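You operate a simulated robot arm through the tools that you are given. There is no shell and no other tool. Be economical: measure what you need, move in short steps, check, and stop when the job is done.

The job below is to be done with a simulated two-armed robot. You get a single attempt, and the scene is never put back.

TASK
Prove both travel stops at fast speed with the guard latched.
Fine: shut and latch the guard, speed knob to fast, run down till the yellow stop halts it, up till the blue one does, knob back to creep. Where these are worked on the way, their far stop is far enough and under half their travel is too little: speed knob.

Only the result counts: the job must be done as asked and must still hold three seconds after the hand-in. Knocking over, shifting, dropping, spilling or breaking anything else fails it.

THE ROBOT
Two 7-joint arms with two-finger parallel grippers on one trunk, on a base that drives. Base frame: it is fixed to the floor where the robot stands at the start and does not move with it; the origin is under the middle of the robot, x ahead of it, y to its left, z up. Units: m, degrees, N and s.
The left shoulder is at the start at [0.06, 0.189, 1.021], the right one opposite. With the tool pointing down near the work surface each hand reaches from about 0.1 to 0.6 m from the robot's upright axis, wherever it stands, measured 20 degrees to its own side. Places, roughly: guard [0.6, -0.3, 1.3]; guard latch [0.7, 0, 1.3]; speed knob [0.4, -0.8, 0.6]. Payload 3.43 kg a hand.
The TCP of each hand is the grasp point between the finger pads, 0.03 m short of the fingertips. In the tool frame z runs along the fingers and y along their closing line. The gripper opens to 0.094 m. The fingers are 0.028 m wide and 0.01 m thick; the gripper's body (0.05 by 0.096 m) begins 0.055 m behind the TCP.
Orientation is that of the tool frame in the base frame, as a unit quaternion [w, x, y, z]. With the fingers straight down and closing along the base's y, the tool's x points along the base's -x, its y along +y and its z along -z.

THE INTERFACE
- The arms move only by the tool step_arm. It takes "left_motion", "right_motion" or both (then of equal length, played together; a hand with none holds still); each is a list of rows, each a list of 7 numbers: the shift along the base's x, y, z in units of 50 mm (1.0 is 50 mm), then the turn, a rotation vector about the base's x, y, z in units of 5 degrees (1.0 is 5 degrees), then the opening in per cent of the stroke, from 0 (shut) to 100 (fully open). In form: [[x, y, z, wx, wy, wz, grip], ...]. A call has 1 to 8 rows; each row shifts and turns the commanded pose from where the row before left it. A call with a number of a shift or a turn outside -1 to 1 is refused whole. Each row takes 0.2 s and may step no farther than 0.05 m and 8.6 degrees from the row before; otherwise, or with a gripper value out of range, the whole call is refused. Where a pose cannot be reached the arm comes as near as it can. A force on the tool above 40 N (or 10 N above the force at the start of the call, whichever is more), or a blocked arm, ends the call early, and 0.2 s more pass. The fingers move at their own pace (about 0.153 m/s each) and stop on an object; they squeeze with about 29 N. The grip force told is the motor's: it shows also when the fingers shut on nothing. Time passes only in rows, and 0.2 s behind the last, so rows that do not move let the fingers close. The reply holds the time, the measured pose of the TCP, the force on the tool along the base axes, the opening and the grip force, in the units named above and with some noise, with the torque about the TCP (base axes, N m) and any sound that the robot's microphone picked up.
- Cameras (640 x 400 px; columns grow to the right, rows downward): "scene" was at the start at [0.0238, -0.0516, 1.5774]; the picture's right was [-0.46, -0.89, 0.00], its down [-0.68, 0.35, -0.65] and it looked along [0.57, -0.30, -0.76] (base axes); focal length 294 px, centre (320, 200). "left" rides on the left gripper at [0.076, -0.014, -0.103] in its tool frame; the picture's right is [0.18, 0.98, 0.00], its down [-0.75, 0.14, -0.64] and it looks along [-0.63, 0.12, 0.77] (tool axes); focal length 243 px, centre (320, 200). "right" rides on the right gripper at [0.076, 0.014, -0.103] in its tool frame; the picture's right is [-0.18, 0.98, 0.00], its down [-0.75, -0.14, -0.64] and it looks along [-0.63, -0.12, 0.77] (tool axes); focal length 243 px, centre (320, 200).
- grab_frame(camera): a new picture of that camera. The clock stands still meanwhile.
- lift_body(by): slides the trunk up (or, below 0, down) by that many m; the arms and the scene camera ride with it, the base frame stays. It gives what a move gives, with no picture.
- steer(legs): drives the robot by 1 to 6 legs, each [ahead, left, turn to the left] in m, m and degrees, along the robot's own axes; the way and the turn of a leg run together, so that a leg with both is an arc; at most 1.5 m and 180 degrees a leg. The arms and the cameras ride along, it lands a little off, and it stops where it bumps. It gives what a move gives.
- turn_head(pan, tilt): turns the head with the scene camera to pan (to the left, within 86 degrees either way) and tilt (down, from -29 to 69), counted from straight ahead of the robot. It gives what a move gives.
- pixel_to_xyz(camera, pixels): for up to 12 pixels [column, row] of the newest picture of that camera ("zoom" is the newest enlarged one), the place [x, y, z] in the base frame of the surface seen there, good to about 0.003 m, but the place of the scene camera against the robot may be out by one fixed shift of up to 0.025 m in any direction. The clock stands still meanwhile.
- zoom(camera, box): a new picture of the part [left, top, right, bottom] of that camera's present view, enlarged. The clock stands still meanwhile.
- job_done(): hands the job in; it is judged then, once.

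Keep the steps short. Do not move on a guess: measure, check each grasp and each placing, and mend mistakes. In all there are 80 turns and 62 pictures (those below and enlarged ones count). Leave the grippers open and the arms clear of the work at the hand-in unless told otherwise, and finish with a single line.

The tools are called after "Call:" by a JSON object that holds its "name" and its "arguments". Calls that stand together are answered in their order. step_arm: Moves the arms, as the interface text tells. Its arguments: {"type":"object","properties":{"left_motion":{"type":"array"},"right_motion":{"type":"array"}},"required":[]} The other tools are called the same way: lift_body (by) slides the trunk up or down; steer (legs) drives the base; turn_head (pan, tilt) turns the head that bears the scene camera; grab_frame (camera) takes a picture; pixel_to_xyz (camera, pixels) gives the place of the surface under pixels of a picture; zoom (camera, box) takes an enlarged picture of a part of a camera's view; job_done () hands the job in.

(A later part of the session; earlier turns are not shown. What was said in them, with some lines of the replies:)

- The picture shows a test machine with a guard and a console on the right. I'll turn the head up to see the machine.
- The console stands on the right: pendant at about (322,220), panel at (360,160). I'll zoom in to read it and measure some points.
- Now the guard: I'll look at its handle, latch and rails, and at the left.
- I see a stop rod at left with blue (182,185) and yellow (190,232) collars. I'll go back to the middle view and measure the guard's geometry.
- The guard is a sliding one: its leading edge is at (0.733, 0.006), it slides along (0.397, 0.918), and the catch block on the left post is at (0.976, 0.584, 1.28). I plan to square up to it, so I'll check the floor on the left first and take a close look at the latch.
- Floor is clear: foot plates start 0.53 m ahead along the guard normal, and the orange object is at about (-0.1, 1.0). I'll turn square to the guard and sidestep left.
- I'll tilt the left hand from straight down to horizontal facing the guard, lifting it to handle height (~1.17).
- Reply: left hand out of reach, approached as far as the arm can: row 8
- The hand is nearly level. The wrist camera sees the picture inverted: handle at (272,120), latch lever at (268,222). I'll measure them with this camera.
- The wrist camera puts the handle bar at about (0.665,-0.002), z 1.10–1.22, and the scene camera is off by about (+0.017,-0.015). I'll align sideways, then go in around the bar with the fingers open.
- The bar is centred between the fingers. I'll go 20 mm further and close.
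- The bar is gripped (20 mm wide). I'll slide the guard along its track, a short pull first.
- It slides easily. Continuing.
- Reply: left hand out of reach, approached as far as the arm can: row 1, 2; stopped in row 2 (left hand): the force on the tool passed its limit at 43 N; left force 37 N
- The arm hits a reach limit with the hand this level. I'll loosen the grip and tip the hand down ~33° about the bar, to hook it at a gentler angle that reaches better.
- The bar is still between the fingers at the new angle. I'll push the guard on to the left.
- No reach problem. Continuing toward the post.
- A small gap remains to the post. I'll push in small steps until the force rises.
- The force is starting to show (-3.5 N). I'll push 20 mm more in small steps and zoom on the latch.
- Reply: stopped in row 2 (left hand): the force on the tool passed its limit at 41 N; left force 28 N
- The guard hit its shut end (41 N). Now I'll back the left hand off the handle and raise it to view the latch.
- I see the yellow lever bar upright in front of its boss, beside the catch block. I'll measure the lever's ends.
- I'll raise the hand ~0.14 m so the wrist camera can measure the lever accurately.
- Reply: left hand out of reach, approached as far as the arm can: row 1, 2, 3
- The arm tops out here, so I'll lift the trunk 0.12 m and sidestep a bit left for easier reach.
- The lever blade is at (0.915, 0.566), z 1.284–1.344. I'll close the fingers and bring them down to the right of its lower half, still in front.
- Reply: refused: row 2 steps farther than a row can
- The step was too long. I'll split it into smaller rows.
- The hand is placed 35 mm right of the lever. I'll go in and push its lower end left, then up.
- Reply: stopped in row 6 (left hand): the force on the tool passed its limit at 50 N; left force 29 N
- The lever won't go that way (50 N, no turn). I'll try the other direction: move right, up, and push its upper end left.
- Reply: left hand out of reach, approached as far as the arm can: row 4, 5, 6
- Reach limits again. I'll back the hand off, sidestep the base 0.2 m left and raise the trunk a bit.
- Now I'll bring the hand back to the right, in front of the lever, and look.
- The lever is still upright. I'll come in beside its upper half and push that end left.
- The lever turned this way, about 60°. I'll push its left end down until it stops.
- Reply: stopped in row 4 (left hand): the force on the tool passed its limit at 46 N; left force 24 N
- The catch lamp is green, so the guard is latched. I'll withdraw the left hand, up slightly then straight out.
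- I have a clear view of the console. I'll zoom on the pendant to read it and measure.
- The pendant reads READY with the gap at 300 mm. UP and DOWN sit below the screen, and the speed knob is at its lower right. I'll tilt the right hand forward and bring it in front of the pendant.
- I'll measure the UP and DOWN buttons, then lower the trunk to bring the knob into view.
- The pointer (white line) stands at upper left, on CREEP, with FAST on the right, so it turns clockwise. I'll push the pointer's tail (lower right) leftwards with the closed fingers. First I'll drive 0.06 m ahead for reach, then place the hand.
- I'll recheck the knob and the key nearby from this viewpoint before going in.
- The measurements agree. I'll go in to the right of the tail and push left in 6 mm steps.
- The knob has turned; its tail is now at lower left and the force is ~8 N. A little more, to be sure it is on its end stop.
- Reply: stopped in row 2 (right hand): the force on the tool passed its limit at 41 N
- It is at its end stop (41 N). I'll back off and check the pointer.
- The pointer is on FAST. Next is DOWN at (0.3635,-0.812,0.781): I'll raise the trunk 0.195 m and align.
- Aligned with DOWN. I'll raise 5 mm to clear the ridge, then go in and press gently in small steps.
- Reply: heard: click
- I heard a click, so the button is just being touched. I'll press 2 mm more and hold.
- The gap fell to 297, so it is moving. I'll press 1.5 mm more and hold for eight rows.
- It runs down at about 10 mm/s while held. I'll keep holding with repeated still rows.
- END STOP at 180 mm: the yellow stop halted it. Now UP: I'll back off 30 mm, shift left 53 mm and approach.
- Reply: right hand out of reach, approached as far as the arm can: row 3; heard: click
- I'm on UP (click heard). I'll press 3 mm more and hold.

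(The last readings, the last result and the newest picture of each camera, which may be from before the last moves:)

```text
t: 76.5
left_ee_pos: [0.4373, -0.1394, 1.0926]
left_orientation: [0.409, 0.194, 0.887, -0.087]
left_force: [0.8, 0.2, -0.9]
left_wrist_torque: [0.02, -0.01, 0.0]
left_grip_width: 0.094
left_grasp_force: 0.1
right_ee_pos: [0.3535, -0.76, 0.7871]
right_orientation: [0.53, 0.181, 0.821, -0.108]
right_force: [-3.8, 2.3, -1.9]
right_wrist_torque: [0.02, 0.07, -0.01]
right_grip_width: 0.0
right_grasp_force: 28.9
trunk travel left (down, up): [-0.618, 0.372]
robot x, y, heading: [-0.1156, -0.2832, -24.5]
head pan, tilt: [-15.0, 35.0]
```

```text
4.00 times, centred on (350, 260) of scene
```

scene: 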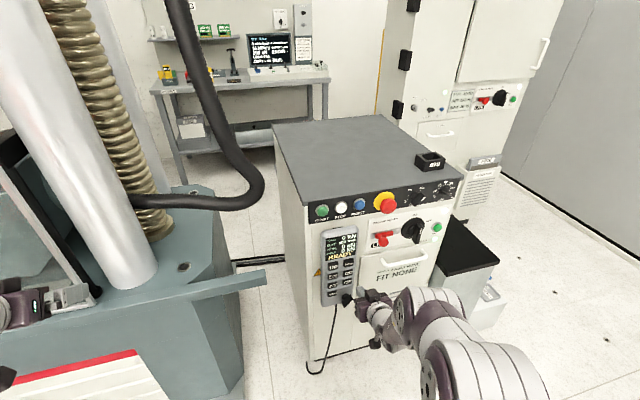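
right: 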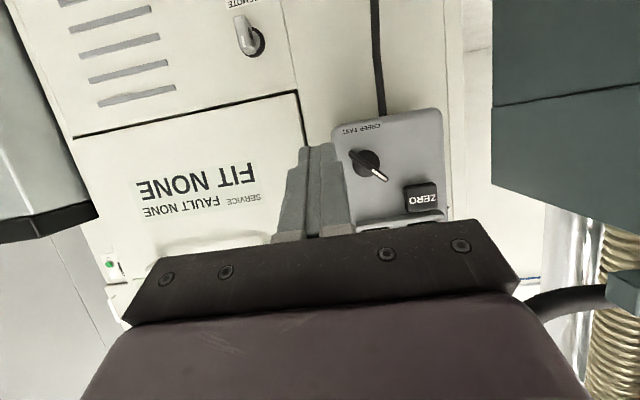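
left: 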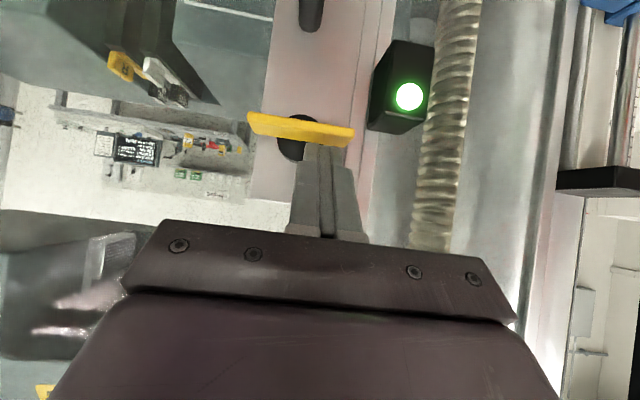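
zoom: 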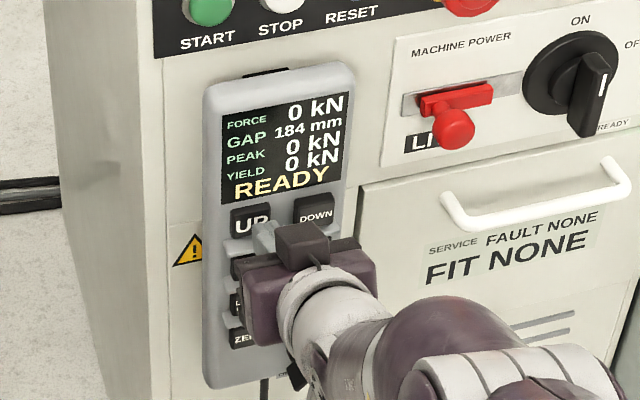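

It is rising (184). I'll press 2 mm firmer and hold for longer.

Call:
{"name": "step_arm", "arguments": {"right_motion": [[0.037, -0.016, 0, 0, 0, 0, 0], [0, 0, 0, 0, 0, 0, 0], [0, 0, 0, 0, 0, 0, 0], [0, 0, 0, 0, 0, 0, 0], [0, 0, 0, 0, 0, 0, 0], [0, 0, 0, 0, 0, 0, 0], [0, 0, 0, 0, 0, 0, 0], [0, 0, 0, 0, 0, 0, 0]]}}

Call:
{"name": "step_arm", "arguments": {"right_motion": [[0, 0, 0, 0, 0, 0, 0], [0, 0, 0, 0, 0, 0, 0], [0, 0, 0, 0, 0, 0, 0], [0, 0, 0, 0, 0, 0, 0], [0, 0, 0, 0, 0, 0, 0], [0, 0, 0, 0, 0, 0, 0], [0, 0, 0, 0, 0, 0, 0], [0, 0, 0, 0, 0, 0, 0]]}}

Call:
{"name": "step_arm", "arguments": {"right_motion": [[0, 0, 0, 0, 0, 0, 0], [0, 0, 0, 0, 0, 0, 0], [0, 0, 0, 0, 0, 0, 0], [0, 0, 0, 0, 0, 0, 0], [0, 0, 0, 0, 0, 0, 0], [0, 0, 0, 0, 0, 0, 0], [0, 0, 0, 0, 0, 0, 0], [0, 0, 0, 0, 0, 0, 0]]}}

Call:
{"name": "step_arm", "arguments": {"right_motion": [[0, 0, 0, 0, 0, 0, 0], [0, 0, 0, 0, 0, 0, 0], [0, 0, 0, 0, 0, 0, 0], [0, 0, 0, 0, 0, 0, 0], [0, 0, 0, 0, 0, 0, 0], [0, 0, 0, 0, 0, 0, 0], [0, 0, 0, 0, 0, 0, 0], [0, 0, 0, 0, 0, 0, 0]]}}

Call:
{"name": "step_arm", "arguments": {"right_motion": [[0, 0, 0, 0, 0, 0, 0], [0, 0, 0, 0, 0, 0, 0], [0, 0, 0, 0, 0, 0, 0], [0, 0, 0, 0, 0, 0, 0], [0, 0, 0, 0, 0, 0, 0], [0, 0, 0, 0, 0, 0, 0], [0, 0, 0, 0, 0, 0, 0], [0, 0, 0, 0, 0, 0, 0]]}}

Call:
{"name": "step_arm", "arguments": {"right_motion": [[0, 0, 0, 0, 0, 0, 0], [0, 0, 0, 0, 0, 0, 0], [0, 0, 0, 0, 0, 0, 0], [0, 0, 0, 0, 0, 0, 0], [0, 0, 0, 0, 0, 0, 0], [0, 0, 0, 0, 0, 0, 0], [0, 0, 0, 0, 0, 0, 0], [0, 0, 0, 0, 0, 0, 0]]}}

Call:
{"name": "zoom", "arguments": {"camera": "scene", "box": [300, 210, 400, 310]}}

```text
t: 78.3
left_ee_pos: [0.4367, -0.1393, 1.0929]
left_orientation: [0.411, 0.193, 0.887, -0.087]
left_force: [-0.6, -0.6, -0.6]
left_wrist_torque: [0.03, 0.01, 0.0]
left_grip_width: 0.0941
left_grasp_force: 0.0
right_ee_pos: [0.3553, -0.7611, 0.7885]
right_orientation: [0.529, 0.181, 0.822, -0.108]
right_force: [-14.2, 5.8, -5.9]
right_wrist_torque: [0.06, 0.14, -0.02]
right_grip_width: 0.0002
right_grasp_force: 28.8
trunk travel left (down, up): [-0.618, 0.372]
robot x, y, heading: [-0.116, -0.2776, -24.3]
head pan, tilt: [-15.0, 35.0]
```

```text
t: 80.1
left_ee_pos: [0.438, -0.1402, 1.093]
left_orientation: [0.41, 0.194, 0.887, -0.088]
left_force: [0.3, 0.2, -1.0]
left_wrist_torque: [0.01, 0.02, 0.06]
left_grip_width: 0.0942
left_grasp_force: 0.1
right_ee_pos: [0.3555, -0.7605, 0.788]
right_orientation: [0.53, 0.18, 0.822, -0.107]
right_force: [-16.2, 6.9, -7.7]
right_wrist_torque: [0.09, 0.19, 0.0]
right_grip_width: 0.0
right_grasp_force: 29.0
trunk travel left (down, up): [-0.618, 0.372]
robot x, y, heading: [-0.1164, -0.2779, -24.2]
head pan, tilt: [-15.0, 35.0]
```

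```text
t: 81.9
left_ee_pos: [0.4367, -0.1394, 1.0914]
left_orientation: [0.41, 0.194, 0.887, -0.088]
left_force: [0.1, -1.0, -0.1]
left_wrist_torque: [0.0, 0.02, -0.01]
left_grip_width: 0.094
left_grasp_force: 0.0
right_ee_pos: [0.3555, -0.7619, 0.7883]
right_orientation: [0.529, 0.181, 0.822, -0.107]
right_force: [-16.1, 6.7, -7.3]
right_wrist_torque: [0.08, 0.19, -0.02]
right_grip_width: 0.0
right_grasp_force: 29.0
trunk travel left (down, up): [-0.618, 0.372]
robot x, y, heading: [-0.1189, -0.2788, -24.1]
head pan, tilt: [-15.0, 35.0]
```

```text
t: 83.7
left_ee_pos: [0.4368, -0.1403, 1.0924]
left_orientation: [0.411, 0.193, 0.887, -0.087]
left_force: [1.0, 0.2, -0.4]
left_wrist_torque: [0.01, 0.01, -0.02]
left_grip_width: 0.0938
left_grasp_force: 0.1
right_ee_pos: [0.3548, -0.761, 0.7888]
right_orientation: [0.529, 0.181, 0.822, -0.107]
right_force: [-16.7, 6.8, -5.7]
right_wrist_torque: [0.11, 0.18, 0.02]
right_grip_width: 0.0001
right_grasp_force: 28.9
trunk travel left (down, up): [-0.618, 0.372]
robot x, y, heading: [-0.1128, -0.28, -24.4]
head pan, tilt: [-15.0, 35.0]
```

```text
t: 85.5
left_ee_pos: [0.4364, -0.1388, 1.091]
left_orientation: [0.411, 0.194, 0.887, -0.088]
left_force: [0.5, -0.4, -0.1]
left_wrist_torque: [-0.02, -0.01, -0.01]
left_grip_width: 0.0941
left_grasp_force: 0.1
right_ee_pos: [0.3545, -0.7602, 0.7879]
right_orientation: [0.53, 0.181, 0.821, -0.107]
right_force: [-16.1, 6.9, -4.4]
right_wrist_torque: [0.08, 0.13, -0.02]
right_grip_width: 0.0
right_grasp_force: 28.5
trunk travel left (down, up): [-0.618, 0.372]
robot x, y, heading: [-0.1151, -0.2756, -24.5]
head pan, tilt: [-15.0, 35.0]
```

```text
t: 87.3
left_ee_pos: [0.4365, -0.1401, 1.093]
left_orientation: [0.411, 0.194, 0.887, -0.088]
left_force: [0.4, 0.4, -0.1]
left_wrist_torque: [-0.02, 0.02, -0.04]
left_grip_width: 0.0941
left_grasp_force: 0.0
right_ee_pos: [0.3545, -0.7619, 0.7883]
right_orientation: [0.53, 0.181, 0.821, -0.108]
right_force: [-16.2, 6.2, -2.2]
right_wrist_torque: [0.05, 0.11, -0.02]
right_grip_width: 0.0
right_grasp_force: 29.2
trunk travel left (down, up): [-0.618, 0.372]
robot x, y, heading: [-0.1172, -0.2774, -24.2]
head pan, tilt: [-15.0, 35.0]
```

```text
4.00 times, centred on (350, 260) of scene
```

zoom: 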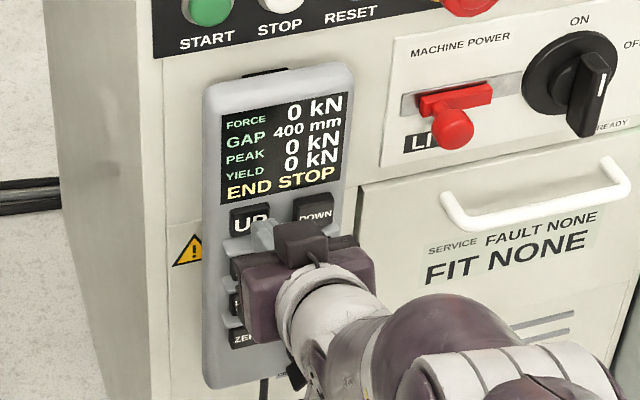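

END STOP at 400 mm: the blue stop halted it. Now I'll back off, lower the trunk and look at the knob.

Call:
{"name": "step_arm", "arguments": {"right_motion": [[-0.734, 0.318, 0, 0, 0, 0, 0], [-0.734, 0.318, 0, 0, 0, 0, 0], [-0.6, 0.26, 0, 0, 0, 0, 0]]}}

Call:
{"name": "lift_body", "arguments": {"by": -0.204}}

Call:
{"name": "grab_frame", "arguments": {"camera": "right"}}

```text
t: 88.1
left_ee_pos: [0.439, -0.139, 1.0921]
left_orientation: [0.41, 0.194, 0.887, -0.088]
left_force: [0.8, 0.6, 0.1]
left_wrist_torque: [0.01, 0.0, -0.01]
left_grip_width: 0.0939
left_grasp_force: 0.1
right_ee_pos: [0.2632, -0.721, 0.7914]
right_orientation: [0.53, 0.187, 0.821, -0.099]
right_force: [0.1, 0.1, 0.1]
right_wrist_torque: [0.0, -0.06, -0.02]
right_grip_width: 0.0
right_grasp_force: 29.1
right hand out of reach, approached as far as the arm can: row 3
trunk travel left (down, up): [-0.618, 0.372]
robot x, y, heading: [-0.1175, -0.2788, -24.3]
head pan, tilt: [-15.0, 35.0]
```

```text
t: 90.3
left_ee_pos: [0.4396, -0.1402, 0.8875]
left_orientation: [0.409, 0.194, 0.887, -0.087]
left_force: [0.3, 0.8, -0.7]
left_wrist_torque: [0.01, -0.01, 0.02]
left_grip_width: 0.0944
left_grasp_force: 0.1
right_ee_pos: [0.2619, -0.7211, 0.5862]
right_orientation: [0.529, 0.187, 0.822, -0.099]
right_force: [-1.0, 0.6, -0.1]
right_wrist_torque: [0.0, 0.02, 0.01]
right_grip_width: 0.0
right_grasp_force: 29.1
trunk travel left (down, up): [-0.414, 0.576]
robot x, y, heading: [-0.117, -0.2771, -24.4]
head pan, tilt: [-15.0, 35.0]
```

```text
7 pictures are left
```

right: 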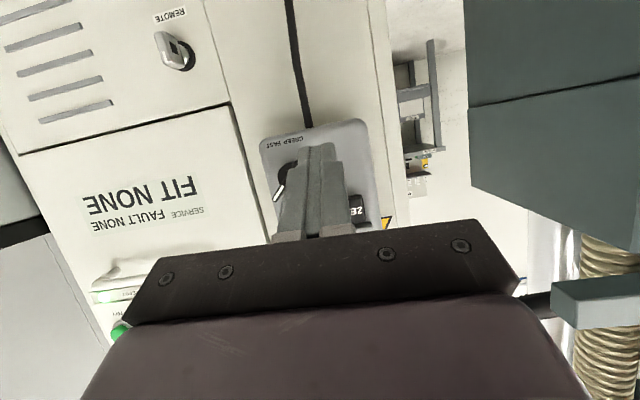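

The hand is left of the tail now. I'll go in left of the knob's tail and push right in 6 mm steps.

Call:
{"name": "step_arm", "arguments": {"right_motion": [[-0.071, -0.165, -0.04, 0, 0, 0, 0], [0.78, -0.337, 0, 0, 0, 0, 0], [0.78, -0.337, 0, 0, 0, 0, 0], [-0.0476, -0.11, 0, 0, 0, 0, 0], [-0.0476, -0.11, 0, 0, 0, 0, 0], [-0.0476, -0.11, 0, 0, 0, 0, 0], [-0.0476, -0.11, 0, 0, 0, 0, 0]]}}

Call:
{"name": "zoom", "arguments": {"camera": "right", "box": [220, 80, 420, 205]}}

```text
t: 91.9
left_ee_pos: [0.4367, -0.1403, 0.887]
left_orientation: [0.409, 0.194, 0.887, -0.088]
left_force: [0.0, 0.5, 0.0]
left_wrist_torque: [-0.02, 0.0, 0.01]
left_grip_width: 0.094
left_grasp_force: 0.0
right_ee_pos: [0.3271, -0.7844, 0.5851]
right_orientation: [0.53, 0.188, 0.821, -0.1]
right_force: [-0.1, -0.1, -0.3]
right_wrist_torque: [-0.01, -0.01, -0.02]
right_grip_width: 0.0
right_grasp_force: 29.2
trunk travel left (down, up): [-0.414, 0.576]
robot x, y, heading: [-0.1156, -0.2792, -24.2]
head pan, tilt: [-15.0, 35.0]
```

```text
3.20 times, centred on (320, 142) of right
```

zoom: 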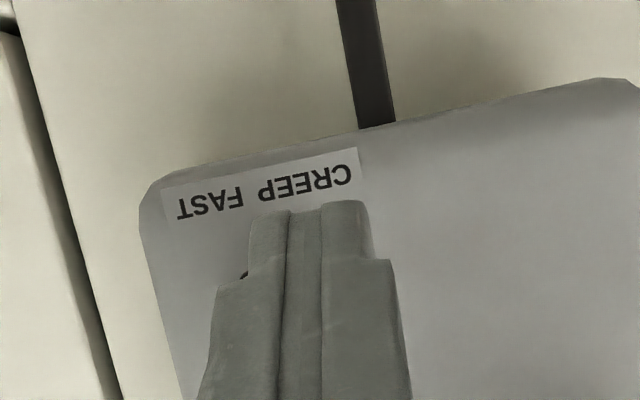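

The force is still nil. I'll push on in 4 mm steps until the end stop.

Call:
{"name": "step_arm", "arguments": {"right_motion": [[-0.032, -0.073, 0, 0, 0, 0, 0], [-0.032, -0.073, 0, 0, 0, 0, 0], [-0.032, -0.073, 0, 0, 0, 0, 0], [-0.032, -0.073, 0, 0, 0, 0, 0]]}}

```text
t: 92.9
left_ee_pos: [0.4376, -0.1382, 0.8876]
left_orientation: [0.41, 0.193, 0.887, -0.087]
left_force: [0.5, -0.6, 1.4]
left_wrist_torque: [0.03, 0.01, -0.01]
left_grip_width: 0.0939
left_grasp_force: 0.0
right_ee_pos: [0.3231, -0.7936, 0.5834]
right_orientation: [0.529, 0.181, 0.824, -0.095]
right_force: [2.7, 5.1, -1.6]
right_wrist_torque: [0.0, 0.01, 0.07]
right_grip_width: 0.0001
right_grasp_force: 29.2
trunk travel left (down, up): [-0.414, 0.576]
robot x, y, heading: [-0.114, -0.2776, -24.2]
head pan, tilt: [-15.0, 35.0]
stopped in row 4 (right hand): the force on the tool passed its limit at 42 N (the readings are from after the stop); the commanded pose is now the measured one
```

It reached the stop. I'll back off left, withdraw, and check the knob.

Call:
{"name": "step_arm", "arguments": {"right_motion": [[0.12, 0.275, 0, 0, 0, 0, 0], [-0.734, 0.318, 0, 0, 0, 0, 0], [-0.734, 0.318, 0, 0, 0, 0, 0], [-0.12, -0.7, -0.2, 0, 0, 0, 50], [-0.734, -0.2, 0, 0, 0, 0, 100], [-0.6, 0.26, 0, 0, 0, 0, 100]]}}

Call:
{"name": "steer", "arguments": {"legs": [[-0.2, 0, 0]]}}

Call:
{"name": "grab_frame", "arguments": {"camera": "scene"}}

```text
t: 94.3
left_ee_pos: [0.4385, -0.1375, 0.8876]
left_orientation: [0.41, 0.192, 0.888, -0.086]
left_force: [-0.4, 0.0, -0.7]
left_wrist_torque: [-0.02, -0.02, 0.02]
left_grip_width: 0.0943
left_grasp_force: 0.1
right_ee_pos: [0.1828, -0.7785, 0.5737]
right_orientation: [0.529, 0.182, 0.824, -0.096]
right_force: [0.5, 0.3, 0.2]
right_wrist_torque: [-0.01, -0.03, 0.06]
right_grip_width: 0.0938
right_grasp_force: 0.0
trunk travel left (down, up): [-0.414, 0.576]
robot x, y, heading: [-0.112, -0.2778, -24.0]
head pan, tilt: [-15.0, 35.0]
```

```text
t: 95.9
left_ee_pos: [0.252, -0.0545, 0.8881]
left_orientation: [0.41, 0.191, 0.888, -0.086]
left_force: [-0.3, 0.0, 0.2]
left_wrist_torque: [-0.01, -0.02, -0.01]
left_grip_width: 0.0939
left_grasp_force: 0.1
right_ee_pos: [-0.0003, -0.6969, 0.574]
right_orientation: [0.53, 0.181, 0.823, -0.095]
right_force: [-0.2, 0.2, 0.6]
right_wrist_torque: [-0.01, 0.01, 0.0]
right_grip_width: 0.0941
right_grasp_force: 0.1
trunk travel left (down, up): [-0.414, 0.576]
robot x, y, heading: [-0.3001, -0.1961, -23.7]
head pan, tilt: [-15.0, 35.0]
```

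```text
5 pictures are left
```

scene: 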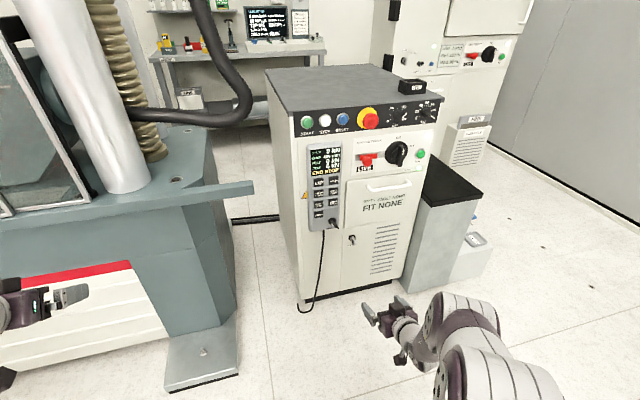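

I'll zoom on the pendant, then turn the head to check the guard lamp.

Call:
{"name": "zoom", "arguments": {"camera": "scene", "box": [295, 140, 365, 240]}}

Call:
{"name": "turn_head", "arguments": {"pan": 45, "tilt": 5}}

Call:
{"name": "grab_frame", "arguments": {"camera": "scene"}}

```text
4.00 times, centred on (330, 190) of scene
```

zoom: 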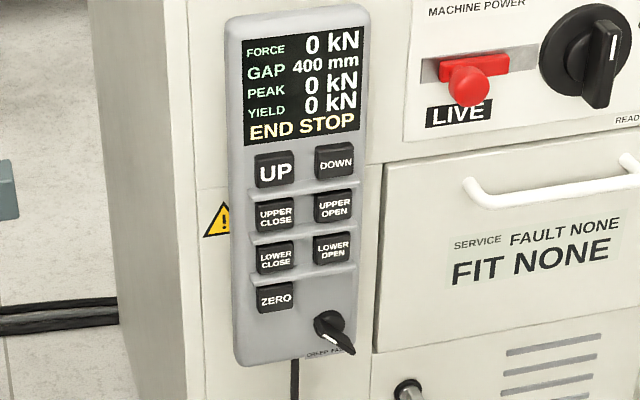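

```text
t: 97.2
left_ee_pos: [0.2536, -0.0537, 0.8884]
left_orientation: [0.409, 0.191, 0.888, -0.086]
left_force: [0.1, 0.0, 0.0]
left_wrist_torque: [0.01, 0.0, 0.01]
left_grip_width: 0.094
left_grasp_force: 0.0
right_ee_pos: [-0.0004, -0.6976, 0.5728]
right_orientation: [0.529, 0.181, 0.824, -0.095]
right_force: [-0.1, -0.1, -0.1]
right_wrist_torque: [0.01, 0.0, 0.03]
right_grip_width: 0.0941
right_grasp_force: 0.0
trunk travel left (down, up): [-0.414, 0.576]
robot x, y, heading: [-0.3015, -0.1945, -24.2]
head pan, tilt: [45.0, 5.0]
```

```text
3 pictures are left
```

scene: 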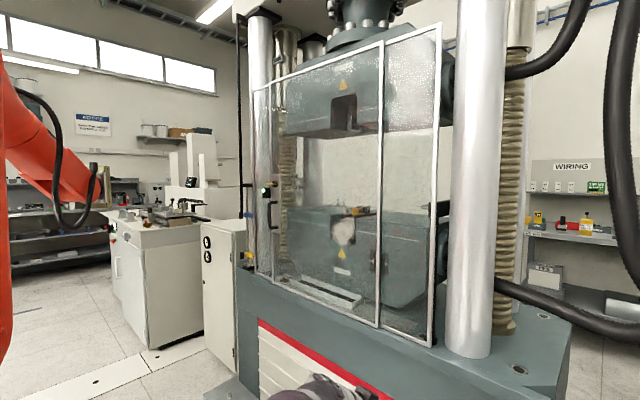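

The knob looks as it did at the start, on CREEP. A last zoom on the latch.

Call:
{"name": "zoom", "arguments": {"camera": "scene", "box": [230, 160, 310, 260]}}

```text
4.00 times, centred on (270, 210) of scene
```

zoom: 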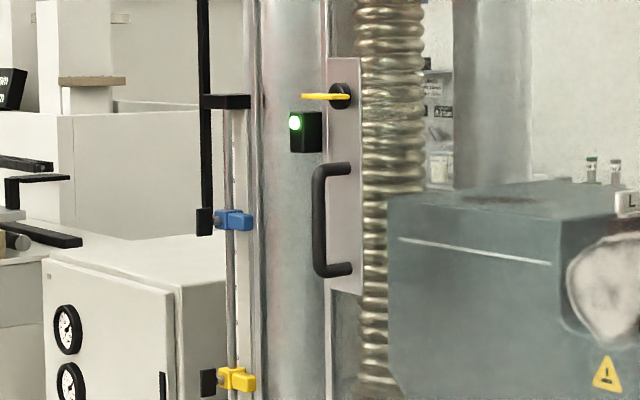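

The guard is shut and latched (green lamp), the rod rests against the blue stop, the knob is on creep and both hands are clear. Handing in.

Call:
{"name": "job_done", "arguments": {}}

```text
The job is handed in.
```

Job handed in: guard shut and latched (green lamp), run at fast down to the yellow stop (END STOP, 180 mm) and up to the blue stop (END STOP, 400 mm), knob back on creep, both hands open and clear.
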